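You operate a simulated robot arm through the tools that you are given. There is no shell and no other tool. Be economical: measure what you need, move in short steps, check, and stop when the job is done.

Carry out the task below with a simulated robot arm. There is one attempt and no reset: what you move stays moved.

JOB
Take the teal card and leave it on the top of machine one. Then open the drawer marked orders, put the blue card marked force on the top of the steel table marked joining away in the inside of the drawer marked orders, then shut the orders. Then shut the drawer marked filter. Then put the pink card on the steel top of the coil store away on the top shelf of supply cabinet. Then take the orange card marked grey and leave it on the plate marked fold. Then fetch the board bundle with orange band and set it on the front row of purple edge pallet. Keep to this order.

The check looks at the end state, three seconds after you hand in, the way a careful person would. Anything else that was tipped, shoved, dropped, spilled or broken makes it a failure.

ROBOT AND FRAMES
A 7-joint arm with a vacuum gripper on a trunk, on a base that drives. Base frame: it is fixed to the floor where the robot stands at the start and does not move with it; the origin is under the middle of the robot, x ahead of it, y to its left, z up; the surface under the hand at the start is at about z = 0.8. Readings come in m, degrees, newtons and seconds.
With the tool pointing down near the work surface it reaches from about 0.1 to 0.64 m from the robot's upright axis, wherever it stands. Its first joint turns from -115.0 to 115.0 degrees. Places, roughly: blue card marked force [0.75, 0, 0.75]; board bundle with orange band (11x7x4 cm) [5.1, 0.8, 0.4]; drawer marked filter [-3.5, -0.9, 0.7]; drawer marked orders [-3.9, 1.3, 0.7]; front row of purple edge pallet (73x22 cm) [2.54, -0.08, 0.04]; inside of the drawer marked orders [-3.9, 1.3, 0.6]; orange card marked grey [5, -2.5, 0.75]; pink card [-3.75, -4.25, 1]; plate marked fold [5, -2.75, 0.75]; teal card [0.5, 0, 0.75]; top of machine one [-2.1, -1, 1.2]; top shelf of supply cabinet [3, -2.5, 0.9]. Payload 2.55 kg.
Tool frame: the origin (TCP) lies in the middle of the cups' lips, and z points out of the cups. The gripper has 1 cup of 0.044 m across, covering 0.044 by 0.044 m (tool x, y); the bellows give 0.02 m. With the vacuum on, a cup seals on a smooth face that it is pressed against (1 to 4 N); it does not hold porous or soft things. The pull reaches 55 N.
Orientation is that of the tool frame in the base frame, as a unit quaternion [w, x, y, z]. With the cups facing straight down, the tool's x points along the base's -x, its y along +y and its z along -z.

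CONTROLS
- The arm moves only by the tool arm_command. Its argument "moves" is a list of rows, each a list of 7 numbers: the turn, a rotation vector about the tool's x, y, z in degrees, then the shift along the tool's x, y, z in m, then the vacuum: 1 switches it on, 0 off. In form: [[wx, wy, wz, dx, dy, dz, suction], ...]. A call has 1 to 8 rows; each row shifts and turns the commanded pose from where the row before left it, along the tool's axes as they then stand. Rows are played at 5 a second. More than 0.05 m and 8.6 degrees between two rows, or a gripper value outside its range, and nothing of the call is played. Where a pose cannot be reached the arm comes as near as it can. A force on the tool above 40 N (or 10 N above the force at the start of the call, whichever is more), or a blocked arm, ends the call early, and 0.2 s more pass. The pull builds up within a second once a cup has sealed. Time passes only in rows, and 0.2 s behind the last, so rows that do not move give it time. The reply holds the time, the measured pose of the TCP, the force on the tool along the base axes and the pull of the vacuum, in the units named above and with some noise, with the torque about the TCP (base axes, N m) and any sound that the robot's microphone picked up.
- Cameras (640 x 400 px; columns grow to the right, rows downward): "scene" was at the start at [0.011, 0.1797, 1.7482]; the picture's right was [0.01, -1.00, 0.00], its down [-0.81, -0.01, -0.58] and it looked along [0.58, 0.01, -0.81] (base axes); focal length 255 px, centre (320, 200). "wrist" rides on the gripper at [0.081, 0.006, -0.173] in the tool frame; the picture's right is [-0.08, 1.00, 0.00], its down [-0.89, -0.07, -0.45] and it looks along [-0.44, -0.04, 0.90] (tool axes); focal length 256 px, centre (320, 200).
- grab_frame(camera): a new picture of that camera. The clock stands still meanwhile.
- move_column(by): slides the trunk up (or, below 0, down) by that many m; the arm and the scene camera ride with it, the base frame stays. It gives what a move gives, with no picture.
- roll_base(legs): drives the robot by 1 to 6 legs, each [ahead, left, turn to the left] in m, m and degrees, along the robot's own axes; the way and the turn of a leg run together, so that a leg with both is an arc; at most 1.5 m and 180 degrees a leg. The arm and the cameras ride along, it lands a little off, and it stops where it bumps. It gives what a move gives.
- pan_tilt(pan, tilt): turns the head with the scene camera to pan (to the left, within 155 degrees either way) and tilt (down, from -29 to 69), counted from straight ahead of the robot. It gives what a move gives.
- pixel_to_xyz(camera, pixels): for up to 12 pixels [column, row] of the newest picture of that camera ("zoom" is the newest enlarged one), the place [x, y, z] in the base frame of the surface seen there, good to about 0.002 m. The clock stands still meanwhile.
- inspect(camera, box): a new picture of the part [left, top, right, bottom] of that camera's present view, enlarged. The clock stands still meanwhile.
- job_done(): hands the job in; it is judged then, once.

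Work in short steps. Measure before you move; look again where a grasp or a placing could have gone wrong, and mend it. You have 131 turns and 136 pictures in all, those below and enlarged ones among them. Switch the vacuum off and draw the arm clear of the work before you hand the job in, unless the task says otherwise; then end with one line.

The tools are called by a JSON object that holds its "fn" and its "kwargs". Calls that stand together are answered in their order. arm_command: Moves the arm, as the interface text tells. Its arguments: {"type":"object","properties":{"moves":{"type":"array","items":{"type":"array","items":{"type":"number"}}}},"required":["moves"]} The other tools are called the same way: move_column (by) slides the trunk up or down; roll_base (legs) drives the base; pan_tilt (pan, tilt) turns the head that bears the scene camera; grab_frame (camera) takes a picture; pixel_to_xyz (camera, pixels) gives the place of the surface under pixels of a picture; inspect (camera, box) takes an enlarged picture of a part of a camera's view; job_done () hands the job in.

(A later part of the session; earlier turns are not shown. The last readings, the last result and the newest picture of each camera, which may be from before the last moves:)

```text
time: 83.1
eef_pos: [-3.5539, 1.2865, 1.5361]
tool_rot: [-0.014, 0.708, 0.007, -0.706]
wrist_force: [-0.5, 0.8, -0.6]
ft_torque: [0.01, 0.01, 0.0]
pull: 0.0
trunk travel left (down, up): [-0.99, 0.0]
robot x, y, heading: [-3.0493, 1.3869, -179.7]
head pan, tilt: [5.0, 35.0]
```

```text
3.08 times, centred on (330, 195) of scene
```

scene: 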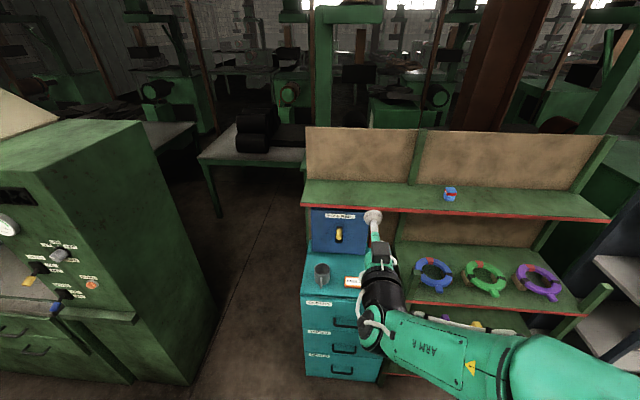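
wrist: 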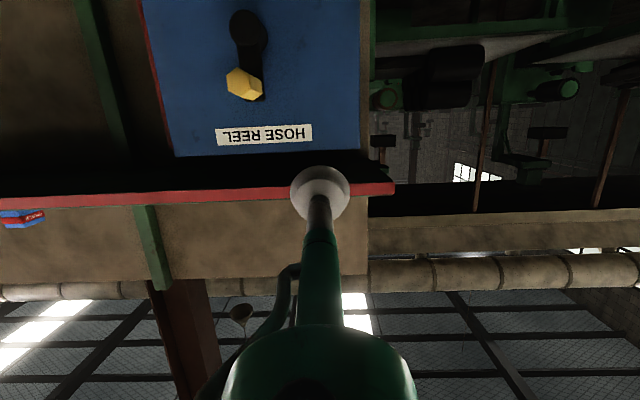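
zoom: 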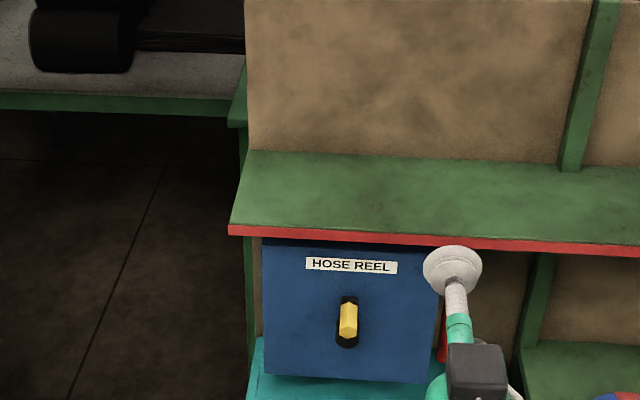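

The handle is at scene (345,322). I'll zoom and measure it, and lower the trunk by 0.4.

{"fn": "inspect", "kwargs": {"camera": "scene", "box": [290, 280, 390, 345]}}

{"fn": "pixel_to_xyz", "kwargs": {"camera": "zoom", "pixels": [[300, 255], [285, 265], [285, 280], [340, 240], [300, 300], [200, 240], [340, 300], [250, 240], [250, 320], [75, 200], [75, 330]]}}

{"fn": "move_column", "kwargs": {"by": -0.4}}

```text
6.15 times, centred on (340, 312) of scene
```

zoom: 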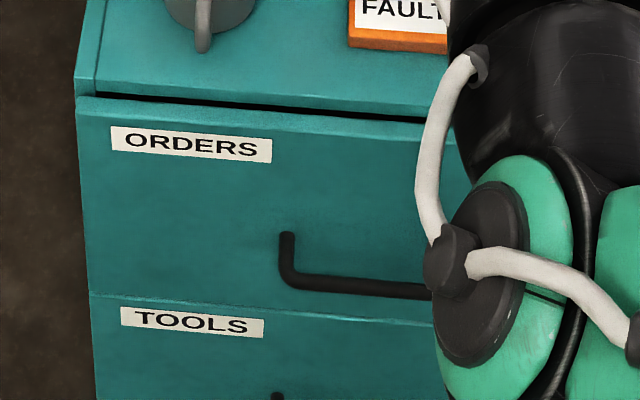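

```text
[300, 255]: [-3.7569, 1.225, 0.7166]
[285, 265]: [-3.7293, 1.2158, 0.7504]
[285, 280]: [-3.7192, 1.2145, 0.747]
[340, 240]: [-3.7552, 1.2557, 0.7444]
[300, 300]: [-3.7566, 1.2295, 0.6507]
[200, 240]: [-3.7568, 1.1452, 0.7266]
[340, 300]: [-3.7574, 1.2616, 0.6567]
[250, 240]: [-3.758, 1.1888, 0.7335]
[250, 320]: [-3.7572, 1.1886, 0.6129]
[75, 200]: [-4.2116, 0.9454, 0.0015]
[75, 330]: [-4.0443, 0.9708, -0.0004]
```

```text
time: 86.9
eef_pos: [-3.5535, 1.288, 1.1368]
tool_rot: [-0.013, 0.708, 0.008, -0.706]
wrist_force: [-0.7, 0.7, 0.3]
ft_torque: [0.01, -0.01, -0.02]
pull: 0.1
trunk travel left (down, up): [-0.59, 0.4]
robot x, y, heading: [-3.0469, 1.3891, -179.3]
head pan, tilt: [5.0, 35.0]
```

The handle bar is at z≈0.75 and sticks out to x -3.72. I'll put the cup on the face above it, at z 0.81 and y 1.287.

{"fn": "move_column", "kwargs": {"by": -0.327}}

{"fn": "arm_command", "kwargs": {"moves": [[0, 0, 0, 0, 0, 0.045, 0], [0, 0, 0, 0, 0, 0.045, 0], [0, 0, 0, 0, 0, 0.045, 0], [0, 0, 0, 0, 0, 0.035, 0], [0, 0, 0, 0, 0, 0, 1]]}}

{"fn": "grab_frame", "kwargs": {"camera": "wrist"}}

```text
time: 90.1
eef_pos: [-3.5573, 1.2861, 0.8066]
tool_rot: [-0.013, 0.71, 0.007, -0.704]
wrist_force: [0.4, 0.0, -0.4]
ft_torque: [-0.02, -0.04, 0.03]
pull: 0.0
trunk travel left (down, up): [-0.263, 0.727]
robot x, y, heading: [-3.0471, 1.3899, -180.1]
head pan, tilt: [5.0, 35.0]
```

```text
time: 91.3
eef_pos: [-3.725, 1.2885, 0.8085]
tool_rot: [-0.014, 0.709, 0.007, -0.705]
wrist_force: [-0.2, -0.2, -0.3]
ft_torque: [-0.02, 0.0, -0.03]
pull: 0.0
trunk travel left (down, up): [-0.263, 0.727]
robot x, y, heading: [-3.0476, 1.3907, -179.9]
head pan, tilt: [5.0, 35.0]
```

```text
103 pictures are left
```

wrist: 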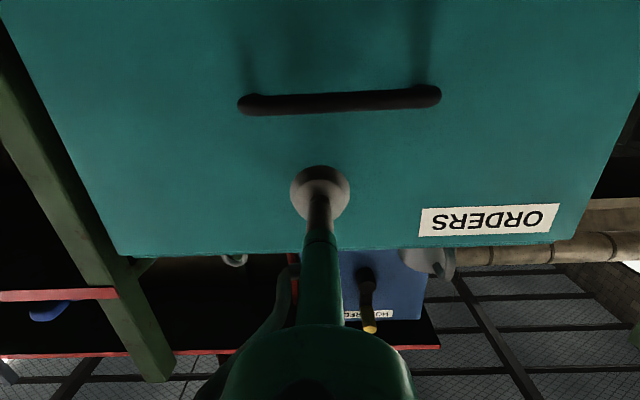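

The cup faces clean drawer face above the handle (image is upside down). I'll press on gently.

{"fn": "arm_command", "kwargs": {"moves": [[0, 0, 0, 0, 0, 0.02, 1], [0, 0, 0, 0, 0, 0.01, 1], [0, 0, 0, 0, 0, 0.004, 1], [0, 0, 0, 0, 0, 0.002, 1], [0, 0, 0, 0, 0, 0, 1], [0, 0, 0, 0, 0, 0, 1]]}}

```text
time: 92.7
eef_pos: [-3.7575, 1.2884, 0.8082]
tool_rot: [-0.012, 0.708, 0.007, -0.706]
wrist_force: [12.5, 3.7, 0.1]
ft_torque: [-0.2, 0.1, 0.42]
pull: 54.4
trunk travel left (down, up): [-0.263, 0.727]
robot x, y, heading: [-3.047, 1.3925, -179.9]
head pan, tilt: [5.0, 35.0]
```

Sealed with a pull of 54. I'll draw the drawer back slowly.

{"fn": "arm_command", "kwargs": {"moves": [[0, 0, 0, 0, 0, -0.01, 1], [0, 0, 0, 0, 0, -0.02, 1], [0, 0, 0, 0, 0, -0.025, 1], [0, 0, 0, 0, 0, -0.03, 1], [0, 0, 0, 0, 0, -0.03, 1], [0, 0, 0, 0, 0, -0.03, 1], [0, 0, 0, 0, 0, -0.03, 1], [0, 0, 0, 0, 0, -0.02, 1]]}}

{"fn": "grab_frame", "kwargs": {"camera": "scene"}}

```text
time: 94.5
eef_pos: [-3.5679, 1.2894, 0.8091]
tool_rot: [-0.014, 0.709, 0.005, -0.705]
wrist_force: [-1.1, 12.9, 10.8]
ft_torque: [-0.5, 0.22, 0.37]
pull: 54.3
trunk travel left (down, up): [-0.263, 0.727]
robot x, y, heading: [-3.0456, 1.3873, -180.1]
head pan, tilt: [5.0, 35.0]
```

```text
102 pictures are left
```

scene: 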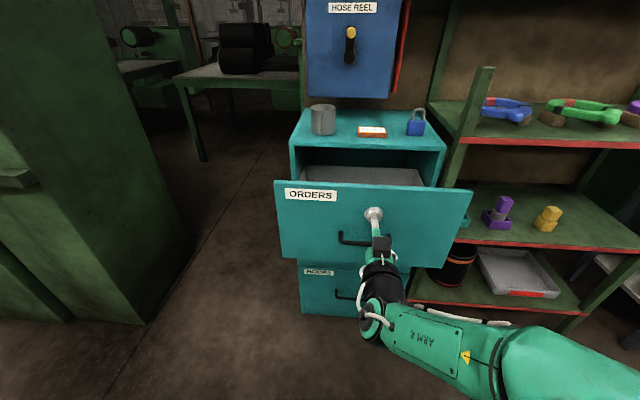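

The drawer is open 19 cm. I'll pull another 7 cm with the base, then release.

{"fn": "roll_base", "kwargs": {"legs": [[-0.07, 0, 0]]}}

{"fn": "arm_command", "kwargs": {"moves": [[0, 0, 0, 0, 0, 0, 0], [0, 0, 0, 0, 0, 0, 0], [0, 0, 0, 0, 0, 0, 0]]}}

{"fn": "roll_base", "kwargs": {"legs": [[-0.06, 0, 0]]}}

{"fn": "move_column", "kwargs": {"by": 0.4}}

{"fn": "grab_frame", "kwargs": {"camera": "scene"}}

```text
time: 95.5
eef_pos: [-3.5011, 1.2879, 0.809]
tool_rot: [-0.013, 0.709, 0.007, -0.705]
wrist_force: [-0.3, 9.9, 10.2]
ft_torque: [-0.15, 0.11, 0.2]
pull: 55.2
trunk travel left (down, up): [-0.263, 0.727]
robot x, y, heading: [-2.9787, 1.389, -179.9]
head pan, tilt: [5.0, 35.0]
```

```text
time: 96.3
eef_pos: [-3.5012, 1.289, 0.8095]
tool_rot: [-0.013, 0.71, 0.008, -0.704]
wrist_force: [0.5, -0.8, 0.1]
ft_torque: [0.0, 0.01, 0.0]
pull: 0.1
trunk travel left (down, up): [-0.263, 0.727]
robot x, y, heading: [-2.9814, 1.3863, -179.6]
head pan, tilt: [5.0, 35.0]
```

```text
time: 97.4
eef_pos: [-3.4523, 1.2934, 0.7815]
tool_rot: [-0.038, 0.727, 0.018, -0.685]
wrist_force: [-0.1, -1.1, -0.2]
ft_torque: [0.02, -0.02, -0.05]
pull: 0.1
trunk travel left (down, up): [-0.263, 0.727]
robot x, y, heading: [-2.943, 1.39, 180.0]
head pan, tilt: [5.0, 35.0]
stopped in leg 1: the robot was blocked; the commanded pose is now the measured one
```

```text
time: 101.2
eef_pos: [-3.4493, 1.293, 1.1911]
tool_rot: [-0.03, 0.719, 0.014, -0.694]
wrist_force: [0.2, 0.3, 0.1]
ft_torque: [-0.01, 0.03, 0.03]
pull: 0.1
trunk travel left (down, up): [-0.663, 0.327]
robot x, y, heading: [-2.9424, 1.3922, 179.9]
head pan, tilt: [5.0, 35.0]
```

```text
101 pictures are left
```

scene: 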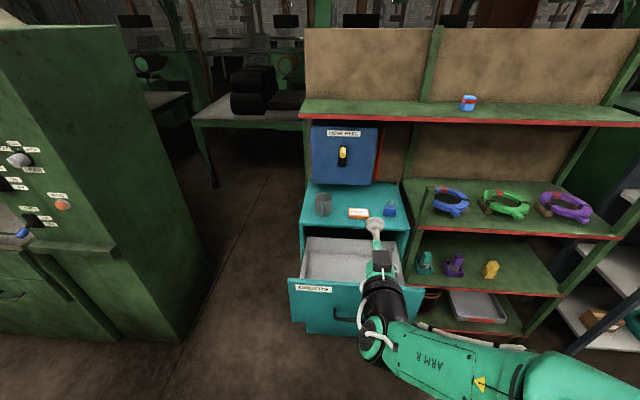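

Something blocked the base going back. I'll look behind to see what was touched.

{"fn": "pan_tilt", "kwargs": {"pan": -150, "tilt": 45}}

{"fn": "grab_frame", "kwargs": {"camera": "scene"}}

{"fn": "pan_tilt", "kwargs": {"pan": 150, "tilt": 45}}

{"fn": "grab_frame", "kwargs": {"camera": "scene"}}

```text
time: 103.6
eef_pos: [-3.4511, 1.2936, 1.1856]
tool_rot: [-0.034, 0.725, 0.018, -0.688]
wrist_force: [-0.2, 1.1, -0.7]
ft_torque: [0.0, -0.01, -0.03]
pull: 0.0
trunk travel left (down, up): [-0.663, 0.327]
robot x, y, heading: [-2.9403, 1.3895, 180.0]
head pan, tilt: [-150.0, 45.0]
```

```text
100 pictures are left
```

scene: 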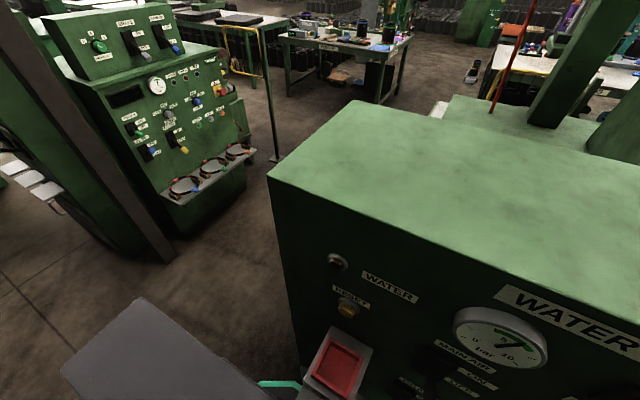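

```text
time: 107.7
eef_pos: [-3.4503, 1.2927, 1.1852]
tool_rot: [-0.035, 0.725, 0.018, -0.687]
wrist_force: [-0.3, 0.2, -0.9]
ft_torque: [0.0, -0.01, 0.0]
pull: 0.1
trunk travel left (down, up): [-0.663, 0.327]
robot x, y, heading: [-2.939, 1.3889, 180.1]
head pan, tilt: [150.0, 45.0]
```

```text
99 pictures are left
```

scene: 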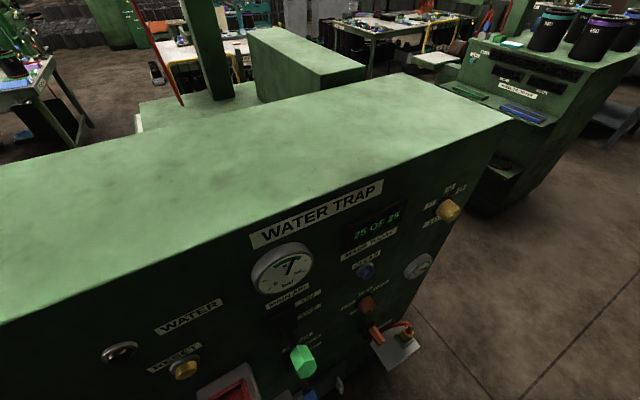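

Nothing looks disturbed. I'll move forward off the contact, and pitch the tool back down.

{"fn": "roll_base", "kwargs": {"legs": [[0.07, 0, 0]]}}

{"fn": "move_column", "kwargs": {"by": 0.2}}

{"fn": "arm_command", "kwargs": {"moves": [[0, 8.3, 0, 0, 0, 0, 0], [0, 8.3, 0, 0, 0, 0, 0], [0, 8.3, 0, 0, 0, 0, 0], [0, 8.3, 0, 0, 0, 0, 0], [0, 8.3, 0, 0, 0, 0, 0], [0, 8.3, 0, 0, 0, 0, 0], [0, 8.3, 0, 0, 0, 0, 0], [0, 8.3, 0, 0, 0, 0, 0]]}}

{"fn": "arm_command", "kwargs": {"moves": [[0, 8.3, 0, 0, 0, 0, 0], [0, 8.3, 0, 0, 0, 0, 0], [0, 4, 0, 0, 0, 0, 0], [0, 0, 0, 0.04, 0, 0.04, 0], [0, 0, 0, 0.02, 0, 0.04, 0], [0, 0, 0, 0.02, 0, 0.04, 0], [0, 0, 0, 0.0, 0, 0.04, 0], [0, 0, 0, 0, 0, 0, 0]]}}

```text
time: 108.7
eef_pos: [-3.5148, 1.2952, 1.1985]
tool_rot: [-0.029, 0.715, 0.01, -0.698]
wrist_force: [0.0, 0.2, -0.3]
ft_torque: [-0.01, 0.04, 0.01]
pull: 0.0
trunk travel left (down, up): [-0.663, 0.327]
robot x, y, heading: [-3.0064, 1.3905, 180.0]
head pan, tilt: [150.0, 45.0]
```

```text
time: 110.9
eef_pos: [-3.5128, 1.295, 1.3984]
tool_rot: [-0.029, 0.715, 0.01, -0.699]
wrist_force: [-0.2, 0.3, -0.2]
ft_torque: [0.01, 0.02, 0.02]
pull: 0.1
trunk travel left (down, up): [-0.863, 0.127]
robot x, y, heading: [-3.0089, 1.3898, 179.7]
head pan, tilt: [150.0, 45.0]
```

```text
time: 112.7
eef_pos: [-3.5145, 1.3074, 1.3322]
tool_rot: [-0.025, 0.979, -0.005, -0.202]
wrist_force: [-0.7, -0.5, 0.7]
ft_torque: [0.01, -0.03, 0.01]
pull: 0.0
out of reach, approached as far as the arm can: row 7, 8
trunk travel left (down, up): [-0.863, 0.127]
robot x, y, heading: [-3.008, 1.3849, 179.8]
head pan, tilt: [150.0, 45.0]
```

```text
refused: row 4 steps farther than a row can; nothing moved
```

Pitch is down to 23°. I'll lower the hand and finish levelling.

{"fn": "arm_command", "kwargs": {"moves": [[0, 0, 0, 0, 0, 0.04, 0], [0, 0, 0, 0, 0, 0.04, 0], [0, 8, 0, 0, 0, 0, 0], [0, 8, 0, 0, 0, 0, 0], [0, 7.3, 0, 0, 0, 0, 0], [0, 0, 0, 0.04, 0, 0.02, 0], [0, 0, 0, 0.04, 0, 0.0, 0], [0, 0, 0, 0.04, 0, 0, 0]]}}

{"fn": "pan_tilt", "kwargs": {"pan": 0, "tilt": 50}}

{"fn": "grab_frame", "kwargs": {"camera": "scene"}}

```text
time: 114.5
eef_pos: [-3.3739, 1.3251, 1.1433]
tool_rot: [-0.027, 1.0, -0.014, 0.008]
wrist_force: [-0.2, 0.3, -0.2]
ft_torque: [0.0, 0.07, -0.04]
pull: 0.2
out of reach, approached as far as the arm can: row 4, 5
trunk travel left (down, up): [-0.863, 0.127]
robot x, y, heading: [-3.0084, 1.3881, 180.0]
head pan, tilt: [150.0, 45.0]
```

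```text
time: 116.8
eef_pos: [-3.3772, 1.326, 1.1439]
tool_rot: [-0.028, 0.999, -0.013, 0.009]
wrist_force: [-0.2, 0.2, 0.3]
ft_torque: [0.01, 0.02, 0.0]
pull: 0.1
trunk travel left (down, up): [-0.863, 0.127]
robot x, y, heading: [-3.0031, 1.3895, 179.9]
head pan, tilt: [0.0, 50.0]
```

```text
98 pictures are left
```

scene: 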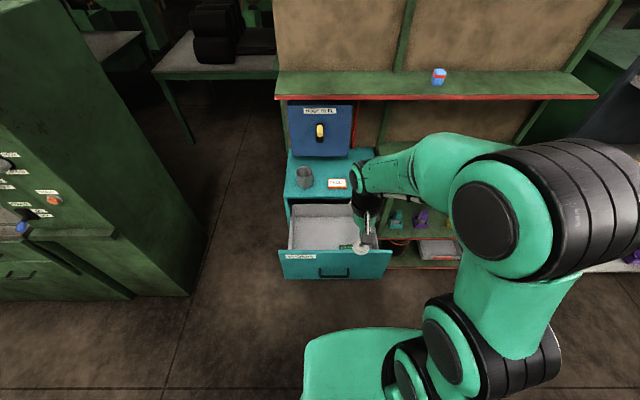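

The drawer stands open. I'll level the tool and drive back to the joining table.

{"fn": "arm_command", "kwargs": {"moves": [[-3.1, -0.9, 0, 0, 0, 0, 0], [0, 0, 0, 0, 0, -0.03, 0], [0, 0, 0, 0, 0, -0.03, 0], [0, 0, 0, 0, 0, 0, 0]]}}

{"fn": "roll_base", "kwargs": {"legs": [[0, 1.35, 0], [0, 0, 180], [1.5, 0, 0], [1.2, 0, 0]]}}

{"fn": "grab_frame", "kwargs": {"camera": "scene"}}

```text
time: 117.8
eef_pos: [-3.3776, 1.3247, 1.2016]
tool_rot: [-0.001, 1.0, -0.011, 0.001]
wrist_force: [-0.1, -0.5, -0.5]
ft_torque: [0.04, -0.03, 0.03]
pull: 0.0
trunk travel left (down, up): [-0.863, 0.127]
robot x, y, heading: [-3.0086, 1.3865, 179.6]
head pan, tilt: [0.0, 50.0]
```

```text
time: 144.3
eef_pos: [0.0439, 0.1164, 1.2001]
tool_rot: [0.0, 0.0, 1.0, 0.0]
wrist_force: [-0.2, 1.6, -0.2]
ft_torque: [0.01, 0.03, -0.02]
pull: 0.0
trunk travel left (down, up): [-0.863, 0.127]
robot x, y, heading: [-0.3253, 0.0433, 1.5]
head pan, tilt: [0.0, 50.0]
```

```text
97 pictures are left
```

scene: 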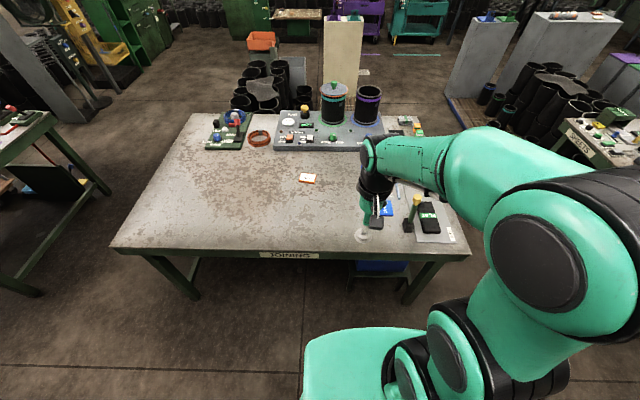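

This is the JOINING table. I'll drive up to it and look down with the wrist camera.

{"fn": "roll_base", "kwargs": {"legs": [[0.35, -0.06, -1.5]]}}

{"fn": "arm_command", "kwargs": {"moves": [[0, 0, 0, -0.05, 0, 0, 0], [0, 0, 0, -0.05, -0.02, 0, 0], [0, 0, 0, -0.04, -0.02, 0, 0], [0, 0, 0, 0, -0.02, 0, 0]]}}

{"fn": "grab_frame", "kwargs": {"camera": "wrist"}}

{"fn": "grab_frame", "kwargs": {"camera": "scene"}}

```text
time: 146.6
eef_pos: [0.3906, 0.0499, 1.2001]
tool_rot: [0.0, 0.013, 1.0, -0.001]
wrist_force: [0.2, -0.4, 0.6]
ft_torque: [-0.02, 0.03, 0.02]
pull: 0.1
trunk travel left (down, up): [-0.863, 0.127]
robot x, y, heading: [0.0182, -0.0152, -0.2]
head pan, tilt: [0.0, 50.0]
```

```text
refused: row 2 steps farther than a row can; nothing moved
```

```text
96 pictures are left
```

wrist: 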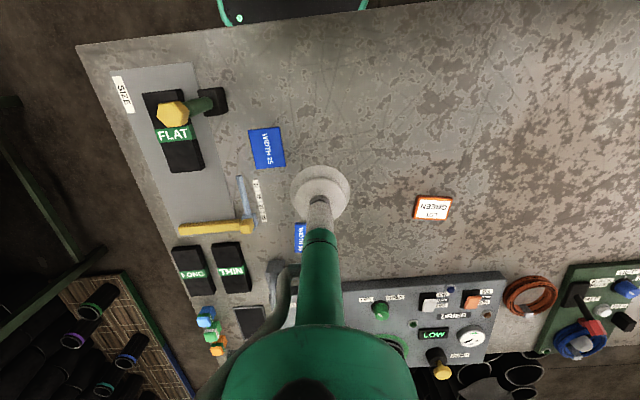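

```text
95 pictures are left
```

scene: 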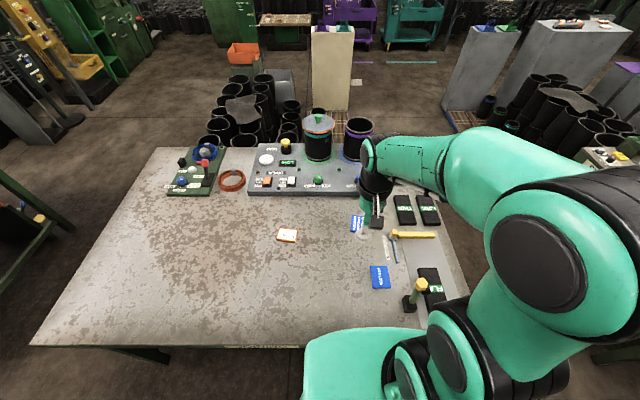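

The force card peeks out at wrist (300,238). I'll extend forward and lower for a better view of it.

{"fn": "arm_command", "kwargs": {"moves": [[0, 0, 0, -0.045, -0.01, 0, 0], [0, 0, 0, -0.045, -0.01, 0, 0], [0, 0, 0, -0.045, -0.01, 0, 0], [0, 0, 0, -0.03, -0.01, 0, 0], [0, 0, 0, 0, 0, 0.04, 0], [0, 0, 0, 0, 0, 0, 0]]}}

{"fn": "grab_frame", "kwargs": {"camera": "wrist"}}

```text
time: 147.9
eef_pos: [0.5231, 0.0084, 1.1166]
tool_rot: [0.0, 0.012, 1.0, 0.0]
wrist_force: [0.0, 0.3, -0.4]
ft_torque: [0.0, -0.02, -0.02]
pull: 0.0
out of reach, approached as far as the arm can: row 1, 2, 3, 4
trunk travel left (down, up): [-0.863, 0.127]
robot x, y, heading: [0.018, -0.0121, 0.0]
head pan, tilt: [0.0, 50.0]
```

```text
94 pictures are left
```

wrist: 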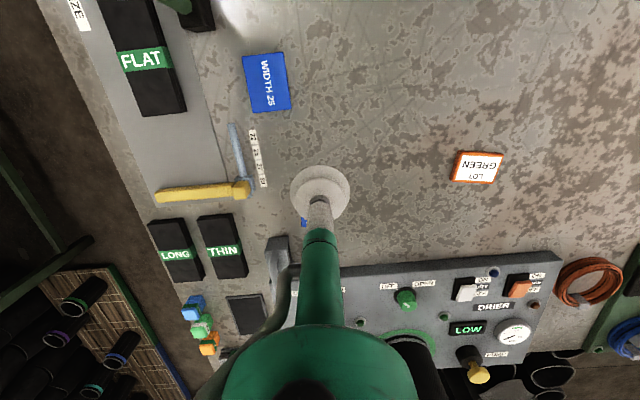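

The shaft hides the card, so I'll use the scene camera zoom to locate it.

{"fn": "inspect", "kwargs": {"camera": "scene", "box": [320, 180, 420, 260]}}

```text
5.00 times, centred on (370, 220) of scene
```

zoom: 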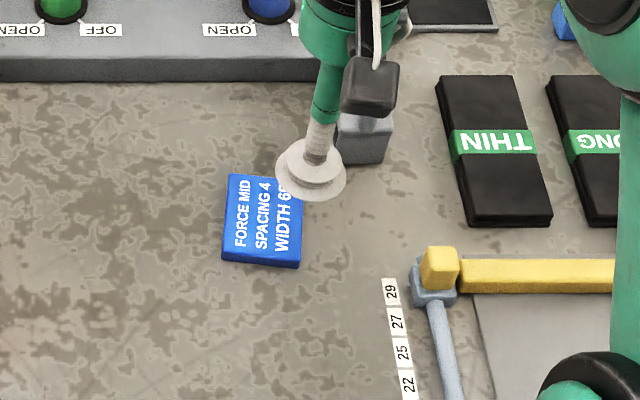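

{"fn": "pixel_to_xyz", "kwargs": {"camera": "zoom", "pixels": [[226, 252], [232, 180], [297, 258], [265, 218], [262, 200], [200, 230], [350, 130], [340, 165], [290, 75]]}}

```text
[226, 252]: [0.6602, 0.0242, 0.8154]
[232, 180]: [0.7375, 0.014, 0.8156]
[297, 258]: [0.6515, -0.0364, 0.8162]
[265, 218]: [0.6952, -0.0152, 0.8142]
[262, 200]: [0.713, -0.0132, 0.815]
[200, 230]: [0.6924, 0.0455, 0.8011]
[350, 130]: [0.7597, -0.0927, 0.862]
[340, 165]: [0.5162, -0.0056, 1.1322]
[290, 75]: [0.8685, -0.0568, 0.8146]
```

The card centre is (0.695, -0.011) with its top at 0.8155. I'll test how far the arm reaches at lower height.

{"fn": "arm_command", "kwargs": {"moves": [[0, 0, 0, 0, 0, 0.05, 0], [0, 0, 0, 0, 0, 0.05, 0], [0, 0, 0, -0.04, 0, 0.04, 0], [0, 0, 0, -0.04, 0, 0.04, 0], [0, 0, 0, -0.04, 0, 0.03, 0], [0, 0, 0, -0.04, 0, 0, 0], [0, 0, 0, 0, 0, 0, 0]]}}

{"fn": "grab_frame", "kwargs": {"camera": "wrist"}}

```text
refused: row 3 steps farther than a row can; nothing moved
```

```text
92 pictures are left
```

wrist: 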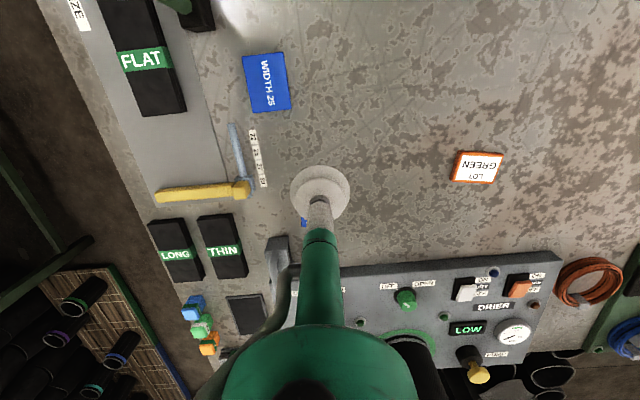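

A combined step must stay under 0.05, so I'll use separate axes.

{"fn": "arm_command", "kwargs": {"moves": [[0, 0, 0, 0, 0, 0.05, 0], [0, 0, 0, 0, 0, 0.05, 0], [0, 0, 0, 0, 0, 0.05, 0], [0, 0, 0, 0, 0, 0.05, 0], [0, 0, 0, -0.05, 0, 0, 0], [0, 0, 0, -0.05, 0, 0, 0], [0, 0, 0, -0.05, 0, 0, 0], [0, 0, 0, -0.01, -0.015, 0, 0]]}}

{"fn": "grab_frame", "kwargs": {"camera": "wrist"}}

```text
time: 149.8
eef_pos: [0.6732, -0.0142, 0.9178]
tool_rot: [0.0, 0.011, 1.0, 0.0]
wrist_force: [-0.2, 0.4, 0.8]
ft_torque: [0.04, 0.0, 0.01]
pull: 0.0
out of reach, approached as far as the arm can: row 8
trunk travel left (down, up): [-0.863, 0.127]
robot x, y, heading: [0.0199, -0.0153, -0.1]
head pan, tilt: [0.0, 50.0]
```

```text
91 pictures are left
```

wrist: 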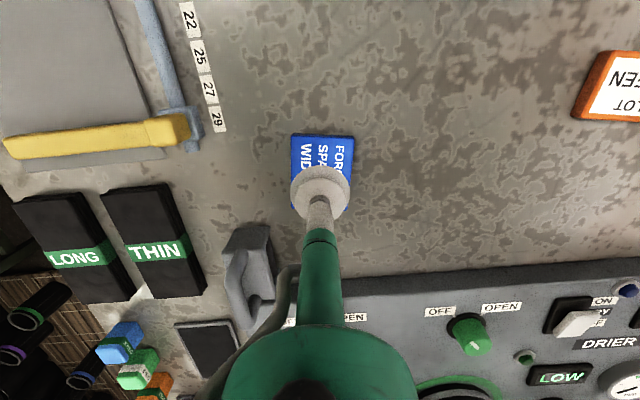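

It reaches x 0.673 here. I'll go lower with a bit more extension.

{"fn": "arm_command", "kwargs": {"moves": [[0, 0, 0, 0, 0, 0.045, 0], [0, 0, 0, 0, 0, 0.03, 0], [0, 0, 0, -0.015, 0.003, 0, 0], [0, 0, 0, 0, 0, 0.01, 1], [0, 0, 0, 0, 0, 0, 1]]}}

{"fn": "grab_frame", "kwargs": {"camera": "wrist"}}

```text
time: 150.9
eef_pos: [0.6734, -0.0092, 0.8332]
tool_rot: [0.0, 0.012, 1.0, 0.0]
wrist_force: [0.7, -0.6, -0.5]
ft_torque: [0.02, -0.02, 0.0]
pull: 0.2
out of reach, approached as far as the arm can: row 3
trunk travel left (down, up): [-0.863, 0.127]
robot x, y, heading: [0.0213, -0.0122, -0.5]
head pan, tilt: [0.0, 50.0]
```

```text
90 pictures are left
```

wrist: 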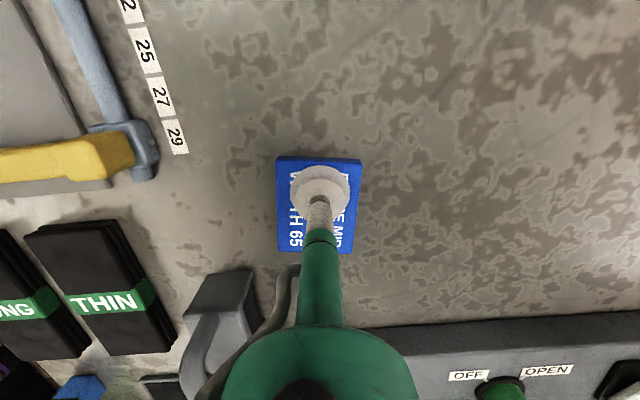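

The cup lies at the card's near edge. I'll nudge the base 1.8 cm ahead.

{"fn": "roll_base", "kwargs": {"legs": [[0.018, 0, 0]]}}

{"fn": "grab_frame", "kwargs": {"camera": "wrist"}}

```text
time: 151.7
eef_pos: [0.6911, -0.0083, 0.835]
tool_rot: [0.0, 0.012, 1.0, -0.001]
wrist_force: [0.2, 0.3, 1.0]
ft_torque: [-0.02, 0.07, 0.03]
pull: 0.1
trunk travel left (down, up): [-0.863, 0.127]
robot x, y, heading: [0.0394, -0.0196, 0.0]
head pan, tilt: [0.0, 50.0]
```

```text
89 pictures are left
```

wrist: 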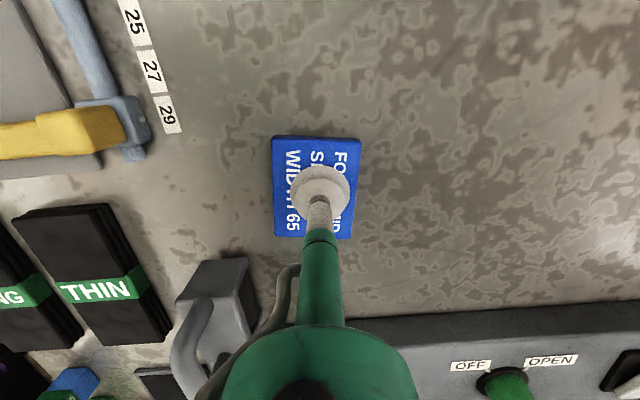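

It's centred, so I'll press and seal.

{"fn": "arm_command", "kwargs": {"moves": [[0, 0, 0, 0, 0, 0.012, 1], [0, 0, 0, 0, 0, 0.006, 1], [0, 0, 0, 0, 0, 0.003, 1], [0, 0, 0, 0, 0, 0, 1], [0, 0, 0, 0, 0, 0, 1]]}}

```text
time: 152.9
eef_pos: [0.6867, -0.0094, 0.8159]
tool_rot: [0.0, 0.011, 1.0, 0.0]
wrist_force: [-0.9, -0.3, 1.8]
ft_torque: [0.02, -0.04, 0.0]
pull: 54.9
out of reach, approached as far as the arm can: row 2
trunk travel left (down, up): [-0.863, 0.127]
robot x, y, heading: [0.0354, -0.0128, 0.1]
head pan, tilt: [0.0, 50.0]
```

Sealed. I'll lift with the trunk, then retract the arm and drive back.

{"fn": "move_column", "kwargs": {"by": 0.12}}

{"fn": "arm_command", "kwargs": {"moves": [[0, 0, 0, 0.05, 0, 0, 1], [0, 0, 0, 0.05, 0, 0, 1], [0, 0, 0, 0.05, 0, 0, 1], [0, 0, 0, 0.05, 0, 0, 1], [0, 0, 0, 0.05, 0, 0, 1], [0, 0, 0, 0, 0, -0.05, 1], [0, 0, 0, 0, 0, -0.05, 1], [0, 0, 0, 0, 0, -0.05, 1]]}}

{"fn": "grab_frame", "kwargs": {"camera": "wrist"}}

```text
time: 154.4
eef_pos: [0.686, -0.0096, 0.934]
tool_rot: [-0.001, 0.011, 1.0, -0.001]
wrist_force: [0.7, 0.5, -0.6]
ft_torque: [0.03, 0.02, 0.0]
pull: 54.9
trunk travel left (down, up): [-0.983, 0.007]
robot x, y, heading: [0.0389, -0.0145, 0.2]
head pan, tilt: [0.0, 50.0]
```

```text
time: 156.2
eef_pos: [0.4383, -0.0034, 1.0878]
tool_rot: [0.0, 0.012, 1.0, 0.0]
wrist_force: [0.0, 0.7, 0.2]
ft_torque: [-0.01, -0.04, 0.03]
pull: 54.4
trunk travel left (down, up): [-0.983, 0.007]
robot x, y, heading: [0.039, -0.0136, -0.0]
head pan, tilt: [0.0, 50.0]
```

```text
88 pictures are left
```

wrist: 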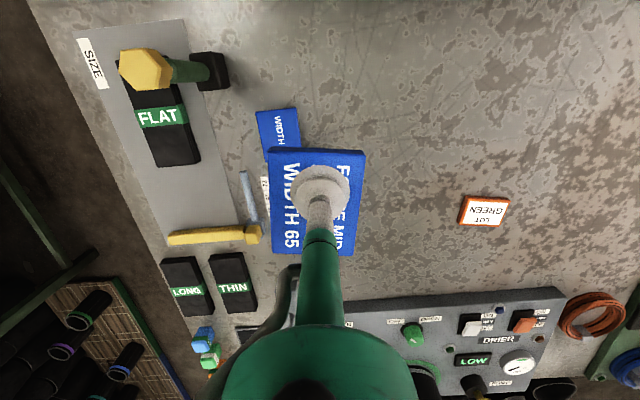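

The card is held. I'll drive back to the open drawer.

{"fn": "roll_base", "kwargs": {"legs": [[-0.55, 0, 0], [0, 0, 180], [1.4, 0, 0], [1.15, 0, 0]]}}

```text
time: 178.9
eef_pos: [-3.4525, -0.2506, 1.0852]
tool_rot: [0.0, 1.0, 0.027, 0.0]
wrist_force: [0.2, -0.6, -0.3]
ft_torque: [-0.01, -0.02, -0.02]
pull: 54.7
trunk travel left (down, up): [-0.983, 0.007]
robot x, y, heading: [-3.0511, -0.2079, -175.5]
head pan, tilt: [0.0, 50.0]
```

I've drifted to y -0.21 and heading -175.5. I'll correct the heading and shift right to the drawer in two legs.

{"fn": "roll_base", "kwargs": {"legs": [[0, 0, -4.5], [0, -0.9, 0], [0, -0.58, 0]]}}

{"fn": "grab_frame", "kwargs": {"camera": "scene"}}

{"fn": "grab_frame", "kwargs": {"camera": "wrist"}}

```text
time: 187.0
eef_pos: [-3.4671, 1.2341, 1.0859]
tool_rot: [0.001, 1.0, -0.004, 0.0]
wrist_force: [0.0, -0.3, -0.2]
ft_torque: [-0.01, 0.03, -0.01]
pull: 54.7
trunk travel left (down, up): [-0.983, 0.007]
robot x, y, heading: [-3.0668, 1.2511, -179.0]
head pan, tilt: [0.0, 50.0]
```

```text
87 pictures are left
```

scene: 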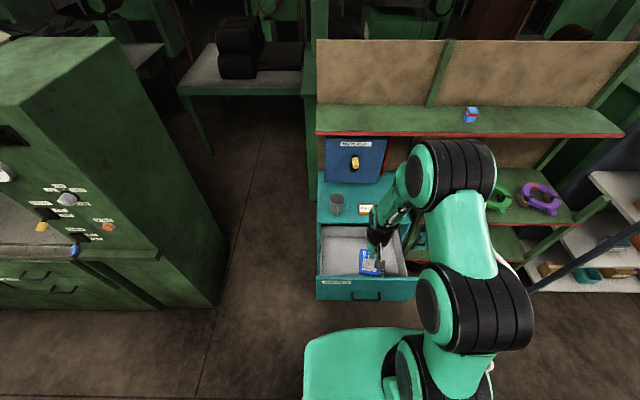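

```text
86 pictures are left
```

wrist: 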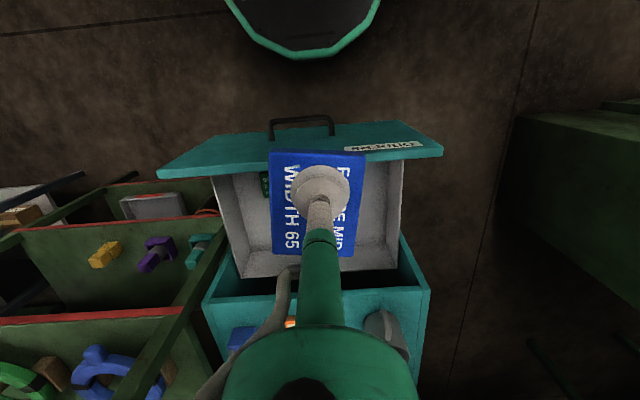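

I'll zoom on the drawer interior and measure it.

{"fn": "inspect", "kwargs": {"camera": "scene", "box": [300, 200, 440, 310]}}

{"fn": "pixel_to_xyz", "kwargs": {"camera": "wrist", "pixels": [[265, 182], [230, 190], [250, 240], [380, 240], [380, 170], [395, 200], [232, 262], [290, 128], [300, 157], [218, 172], [395, 150], [310, 240]]}}

```text
3.64 times, centred on (370, 255) of scene
```

zoom: 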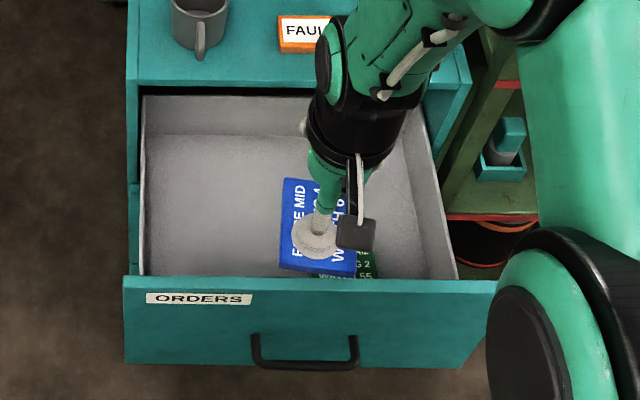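

```text
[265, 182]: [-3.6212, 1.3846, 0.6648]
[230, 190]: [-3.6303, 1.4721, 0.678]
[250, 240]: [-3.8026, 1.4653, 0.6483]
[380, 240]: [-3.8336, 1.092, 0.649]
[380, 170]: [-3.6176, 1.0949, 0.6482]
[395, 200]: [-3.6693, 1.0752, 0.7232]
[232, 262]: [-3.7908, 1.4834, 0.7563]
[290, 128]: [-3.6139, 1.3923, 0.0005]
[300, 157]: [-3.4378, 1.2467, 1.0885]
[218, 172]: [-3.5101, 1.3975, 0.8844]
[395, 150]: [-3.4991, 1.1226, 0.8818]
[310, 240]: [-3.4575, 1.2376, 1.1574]
```

A green card already lies in the drawer near (-3.6, 1.36), so I'll place the blue one at (-3.655, 1.18). The floor there is at z 0.648. I'll move above that spot first.

{"fn": "arm_command", "kwargs": {"moves": [[0, 0, 0, -0.045, 0.018, 0, 1], [0, 0, 0, -0.045, 0.018, 0, 1], [0, 0, 0, -0.045, 0.018, 0, 1], [0, 0, 0, -0.045, 0, 0, 1], [0, 0, 0, -0.008, 0, 0, 1], [0, 0, 0, 0, 0, 0, 1]]}}

{"fn": "move_column", "kwargs": {"by": -0.25}}

{"fn": "grab_frame", "kwargs": {"camera": "wrist"}}

{"fn": "grab_frame", "kwargs": {"camera": "scene"}}

```text
time: 188.4
eef_pos: [-3.6537, 1.1803, 1.085]
tool_rot: [-0.001, 1.0, -0.003, 0.0]
wrist_force: [-0.6, 0.9, -0.7]
ft_torque: [0.0, 0.01, 0.0]
pull: 54.8
trunk travel left (down, up): [-0.983, 0.007]
robot x, y, heading: [-3.0649, 1.2524, -179.3]
head pan, tilt: [0.0, 50.0]
```

```text
time: 190.9
eef_pos: [-3.6546, 1.1809, 0.8354]
tool_rot: [0.0, 1.0, -0.003, -0.001]
wrist_force: [-0.6, 0.3, -1.5]
ft_torque: [0.0, -0.05, 0.0]
pull: 54.9
trunk travel left (down, up): [-0.733, 0.257]
robot x, y, heading: [-3.0648, 1.2518, -179.2]
head pan, tilt: [0.0, 50.0]
```

```text
84 pictures are left
```

wrist: 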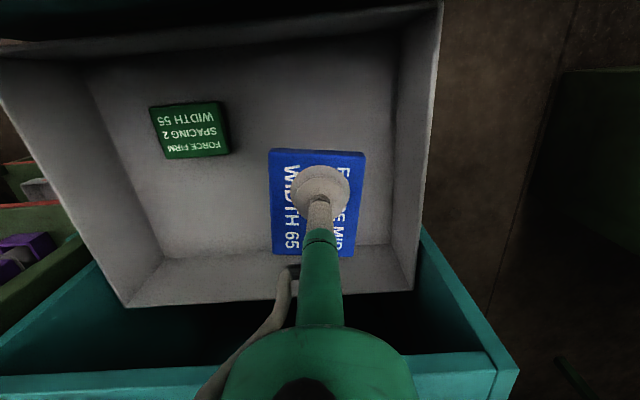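

```text
83 pictures are left
```

scene: 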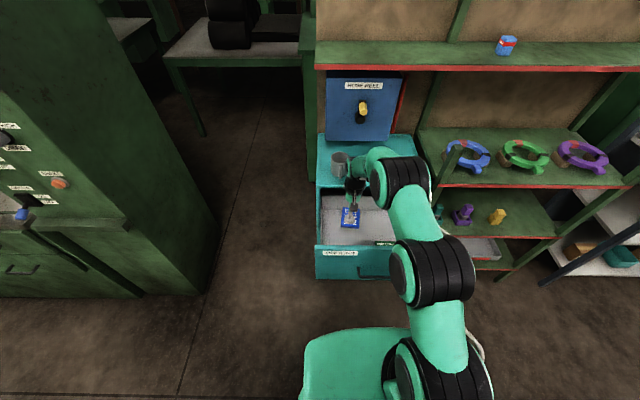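

The mug on the cabinet at (340,163) looks near the wrist. I'll check the distance before lowering further.

{"fn": "inspect", "kwargs": {"camera": "scene", "box": [310, 130, 430, 230]}}

{"fn": "pixel_to_xyz", "kwargs": {"camera": "zoom", "pixels": [[150, 130], [180, 150], [165, 165], [215, 120], [240, 170], [300, 90], [225, 200], [215, 175], [260, 230]]}}

```text
4.00 times, centred on (370, 180) of scene
```

zoom: 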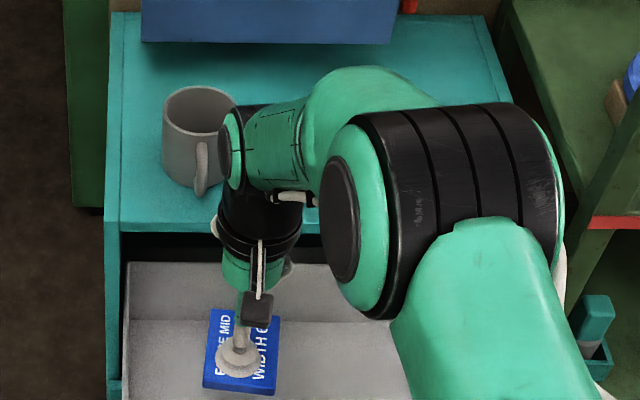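

```text
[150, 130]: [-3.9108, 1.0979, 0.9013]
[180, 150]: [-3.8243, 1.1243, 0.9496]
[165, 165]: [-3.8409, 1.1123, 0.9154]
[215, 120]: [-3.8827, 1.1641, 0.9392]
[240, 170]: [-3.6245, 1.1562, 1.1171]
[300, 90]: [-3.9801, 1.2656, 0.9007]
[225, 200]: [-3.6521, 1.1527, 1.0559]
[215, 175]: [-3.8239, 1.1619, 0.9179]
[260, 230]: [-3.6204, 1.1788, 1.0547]
```

The wrist front is about 10 cm from the mug, so I'll lower the trunk 0.155 and look.

{"fn": "move_column", "kwargs": {"by": -0.155}}

{"fn": "grab_frame", "kwargs": {"camera": "wrist"}}

```text
time: 192.7
eef_pos: [-3.6547, 1.1803, 0.6807]
tool_rot: [-0.001, 1.0, -0.004, 0.0]
wrist_force: [0.9, 0.4, -0.7]
ft_torque: [-0.01, -0.01, -0.02]
pull: 55.1
trunk travel left (down, up): [-0.578, 0.412]
robot x, y, heading: [-3.064, 1.2538, -179.3]
head pan, tilt: [0.0, 50.0]
```

```text
81 pictures are left
```

wrist: 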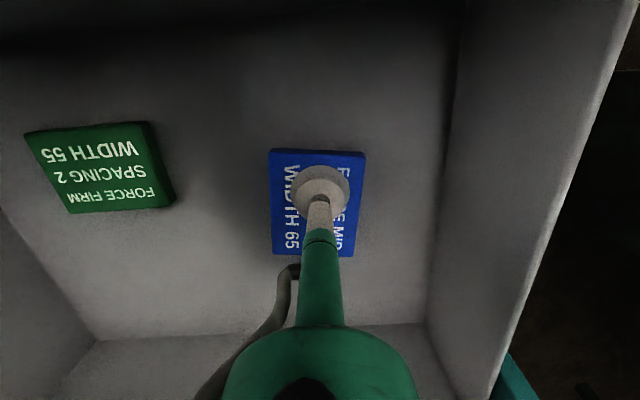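

Just above the drawer floor. I'll touch down and release, then rise straight up.

{"fn": "arm_command", "kwargs": {"moves": [[0, 0, 0, 0, 0, 0.01, 1], [0, 0, 0, 0, 0, 0.005, 1], [0, 0, 0, 0, 0, 0.003, 1], [0, 0, 0, 0, 0, 0, 0], [0, 0, 0, 0, 0, 0, 0], [0, 0, 0, 0, 0, 0, 0], [0, 0, 0, 0, 0, -0.02, 0], [0, 0, 0, 0, 0, -0.02, 0]]}}

{"fn": "grab_frame", "kwargs": {"camera": "wrist"}}

```text
time: 194.5
eef_pos: [-3.6539, 1.1827, 0.7017]
tool_rot: [0.0, 1.0, -0.003, 0.0]
wrist_force: [0.1, -0.4, 0.0]
ft_torque: [0.03, 0.05, 0.01]
pull: 0.2
trunk travel left (down, up): [-0.578, 0.412]
robot x, y, heading: [-3.0671, 1.2499, -179.2]
head pan, tilt: [0.0, 50.0]
```

```text
80 pictures are left
```

wrist: 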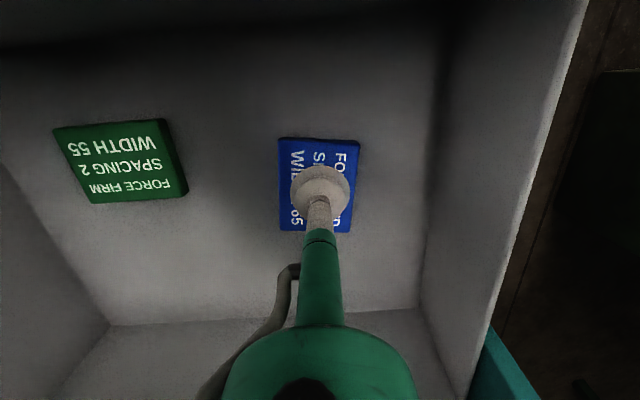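

The blue card rests in the drawer. I'll raise up, retract in front of the drawer and centre at y≈1.29 for pushing it shut.

{"fn": "move_column", "kwargs": {"by": 0.3}}

{"fn": "arm_command", "kwargs": {"moves": [[0, 0, 0, 0.05, 0, 0, 0], [0, 0, 0, 0.05, 0, 0, 0], [0, 0, 0, 0.045, -0.02, 0, 0], [0, 0, 0, 0.045, -0.02, 0, 0], [0, 0, 0, 0.045, -0.02, 0, 0], [0, 0, 0, 0.015, -0.04, 0, 0], [0, 0, 0, 0, 0, 0, 0]]}}

{"fn": "grab_frame", "kwargs": {"camera": "scene"}}

```text
time: 197.5
eef_pos: [-3.6555, 1.1814, 1.0002]
tool_rot: [-0.001, 1.0, -0.003, 0.0]
wrist_force: [-0.4, 0.1, 0.2]
ft_torque: [0.02, 0.02, 0.03]
pull: 0.2
trunk travel left (down, up): [-0.878, 0.112]
robot x, y, heading: [-3.0679, 1.2493, -179.0]
head pan, tilt: [0.0, 50.0]
```

```text
time: 199.1
eef_pos: [-3.4045, 1.2774, 0.9997]
tool_rot: [-0.001, 1.0, -0.004, 0.0]
wrist_force: [0.1, -0.2, -0.9]
ft_torque: [0.03, -0.02, -0.01]
pull: 0.1
trunk travel left (down, up): [-0.878, 0.112]
robot x, y, heading: [-3.0668, 1.2556, -179.2]
head pan, tilt: [0.0, 50.0]
```

```text
79 pictures are left
```

scene: 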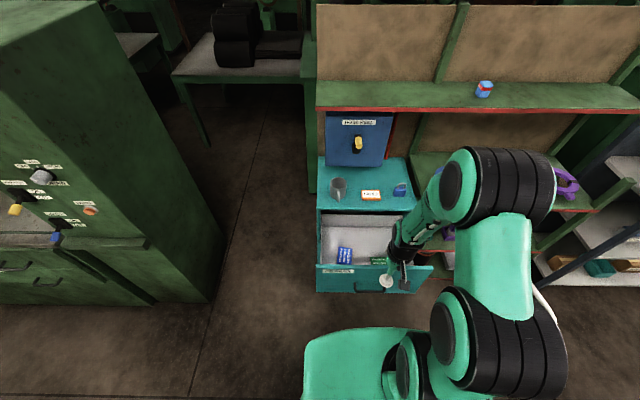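

Next I'll lower to z≈0.73 in front of the drawer and start pushing gently.

{"fn": "move_column", "kwargs": {"by": -0.27}}

{"fn": "grab_frame", "kwargs": {"camera": "wrist"}}

{"fn": "inspect", "kwargs": {"camera": "scene", "box": [280, 130, 480, 290]}}

```text
time: 201.9
eef_pos: [-3.4059, 1.2788, 0.7307]
tool_rot: [0.0, 1.0, -0.004, 0.0]
wrist_force: [-0.6, 0.2, 1.0]
ft_torque: [0.0, 0.02, -0.02]
pull: 0.0
trunk travel left (down, up): [-0.608, 0.382]
robot x, y, heading: [-3.0644, 1.2532, -178.9]
head pan, tilt: [0.0, 50.0]
```

```text
78 pictures are left
```

wrist: 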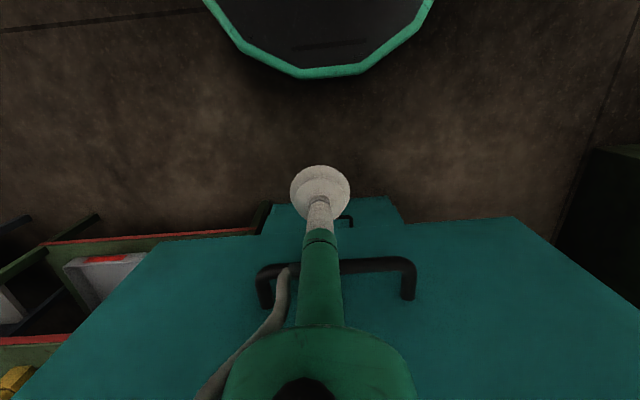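

```text
2.50 times, centred on (380, 210) of scene
```

zoom: 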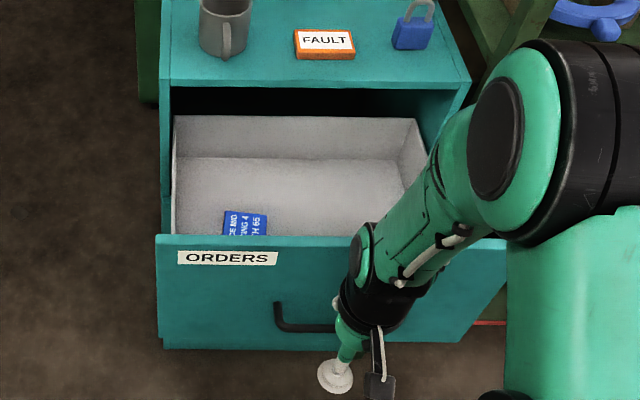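

Body is lined up with the drawer front, handle ahead of the shaft. Pushing in small steps.

{"fn": "arm_command", "kwargs": {"moves": [[0, 0, 0, -0.025, 0, 0, 0], [0, 0, 0, -0.02, 0, 0, 0], [0, 0, 0, -0.02, 0, 0, 0], [0, 0, 0, -0.02, 0, 0, 0], [0, 0, 0, -0.02, 0, 0, 0], [0, 0, 0, -0.02, 0, 0, 0], [0, 0, 0, -0.02, 0, 0, 0], [0, 0, 0, -0.02, 0, 0, 0]]}}

{"fn": "inspect", "kwargs": {"camera": "scene", "box": [280, 130, 480, 290]}}

```text
time: 203.7
eef_pos: [-3.5705, 1.2799, 0.7285]
tool_rot: [0.0, 1.0, -0.003, 0.0]
wrist_force: [0.4, -0.2, -0.5]
ft_torque: [0.04, 0.01, 0.02]
pull: 0.1
trunk travel left (down, up): [-0.608, 0.382]
robot x, y, heading: [-3.0658, 1.2545, -179.4]
head pan, tilt: [0.0, 50.0]
```

```text
2.50 times, centred on (380, 210) of scene
```

zoom: 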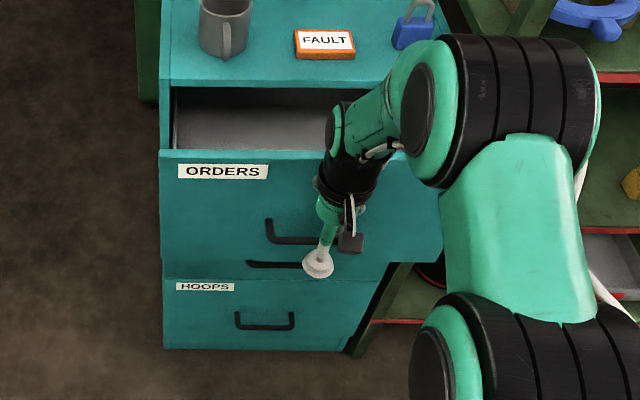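

It's closing. Continuing to push.

{"fn": "arm_command", "kwargs": {"moves": [[0, 0, 0, -0.02, 0, 0, 0], [0, 0, 0, -0.02, 0, 0, 0], [0, 0, 0, -0.02, 0, 0, 0], [0, 0, 0, -0.02, 0, 0, 0], [0, 0, 0, -0.02, 0, 0, 0], [0, 0, 0, 0, 0, 0, 0]]}}

{"fn": "inspect", "kwargs": {"camera": "scene", "box": [280, 130, 480, 290]}}

{"fn": "pixel_to_xyz", "kwargs": {"camera": "zoom", "pixels": [[200, 190], [200, 115], [360, 180], [175, 150], [260, 180]]}}

```text
time: 205.1
eef_pos: [-3.6702, 1.2805, 0.7321]
tool_rot: [0.001, 1.0, -0.004, 0.0]
wrist_force: [-0.1, -0.3, 0.8]
ft_torque: [-0.04, -0.01, -0.02]
pull: 0.0
trunk travel left (down, up): [-0.608, 0.382]
robot x, y, heading: [-3.0684, 1.2535, -179.1]
head pan, tilt: [0.0, 50.0]
```

```text
2.50 times, centred on (380, 210) of scene
```

zoom: 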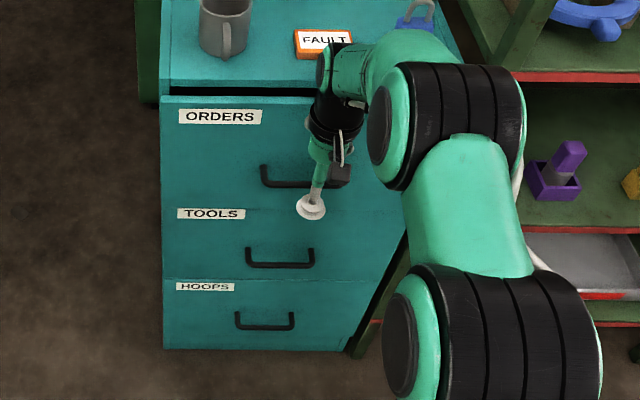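

```text
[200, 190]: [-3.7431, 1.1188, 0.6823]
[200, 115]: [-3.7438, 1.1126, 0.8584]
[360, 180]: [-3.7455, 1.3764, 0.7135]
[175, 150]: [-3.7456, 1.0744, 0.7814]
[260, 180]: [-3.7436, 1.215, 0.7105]
```

The face is at -3.744 and closed is -3.757. I'll push the last 1.5 cm.

{"fn": "arm_command", "kwargs": {"moves": [[0, 0, 0, -0.007, 0, 0, 0], [0, 0, 0, -0.005, 0, 0, 0], [0, 0, 0, -0.004, 0, 0, 0], [0, 0, 0, 0, 0, 0, 0]]}}

{"fn": "inspect", "kwargs": {"camera": "scene", "box": [280, 130, 480, 290]}}

{"fn": "pixel_to_xyz", "kwargs": {"camera": "zoom", "pixels": [[200, 190], [200, 125], [175, 150], [260, 180], [200, 240], [200, 310]]}}

```text
time: 206.1
eef_pos: [-3.6858, 1.2822, 0.7313]
tool_rot: [0.0, 1.0, -0.004, 0.0]
wrist_force: [0.0, 0.1, -0.8]
ft_torque: [-0.01, -0.02, 0.0]
pull: 0.1
trunk travel left (down, up): [-0.608, 0.382]
robot x, y, heading: [-3.0673, 1.2535, -179.2]
head pan, tilt: [0.0, 50.0]
```

```text
2.50 times, centred on (380, 210) of scene
```

zoom: 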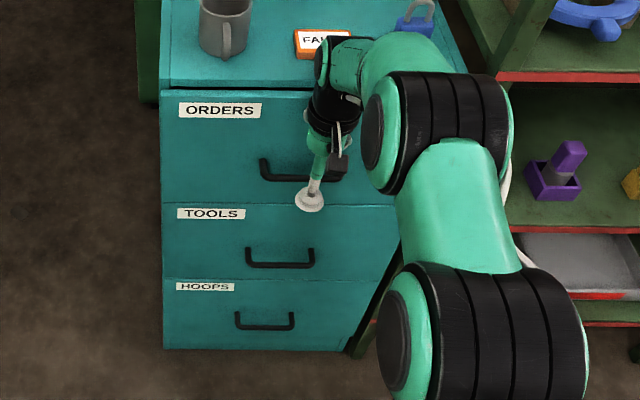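

```text
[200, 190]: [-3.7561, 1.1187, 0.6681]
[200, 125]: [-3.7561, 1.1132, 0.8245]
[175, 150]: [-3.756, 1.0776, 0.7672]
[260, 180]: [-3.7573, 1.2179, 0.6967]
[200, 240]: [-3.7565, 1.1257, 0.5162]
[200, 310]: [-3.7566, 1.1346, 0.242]
```

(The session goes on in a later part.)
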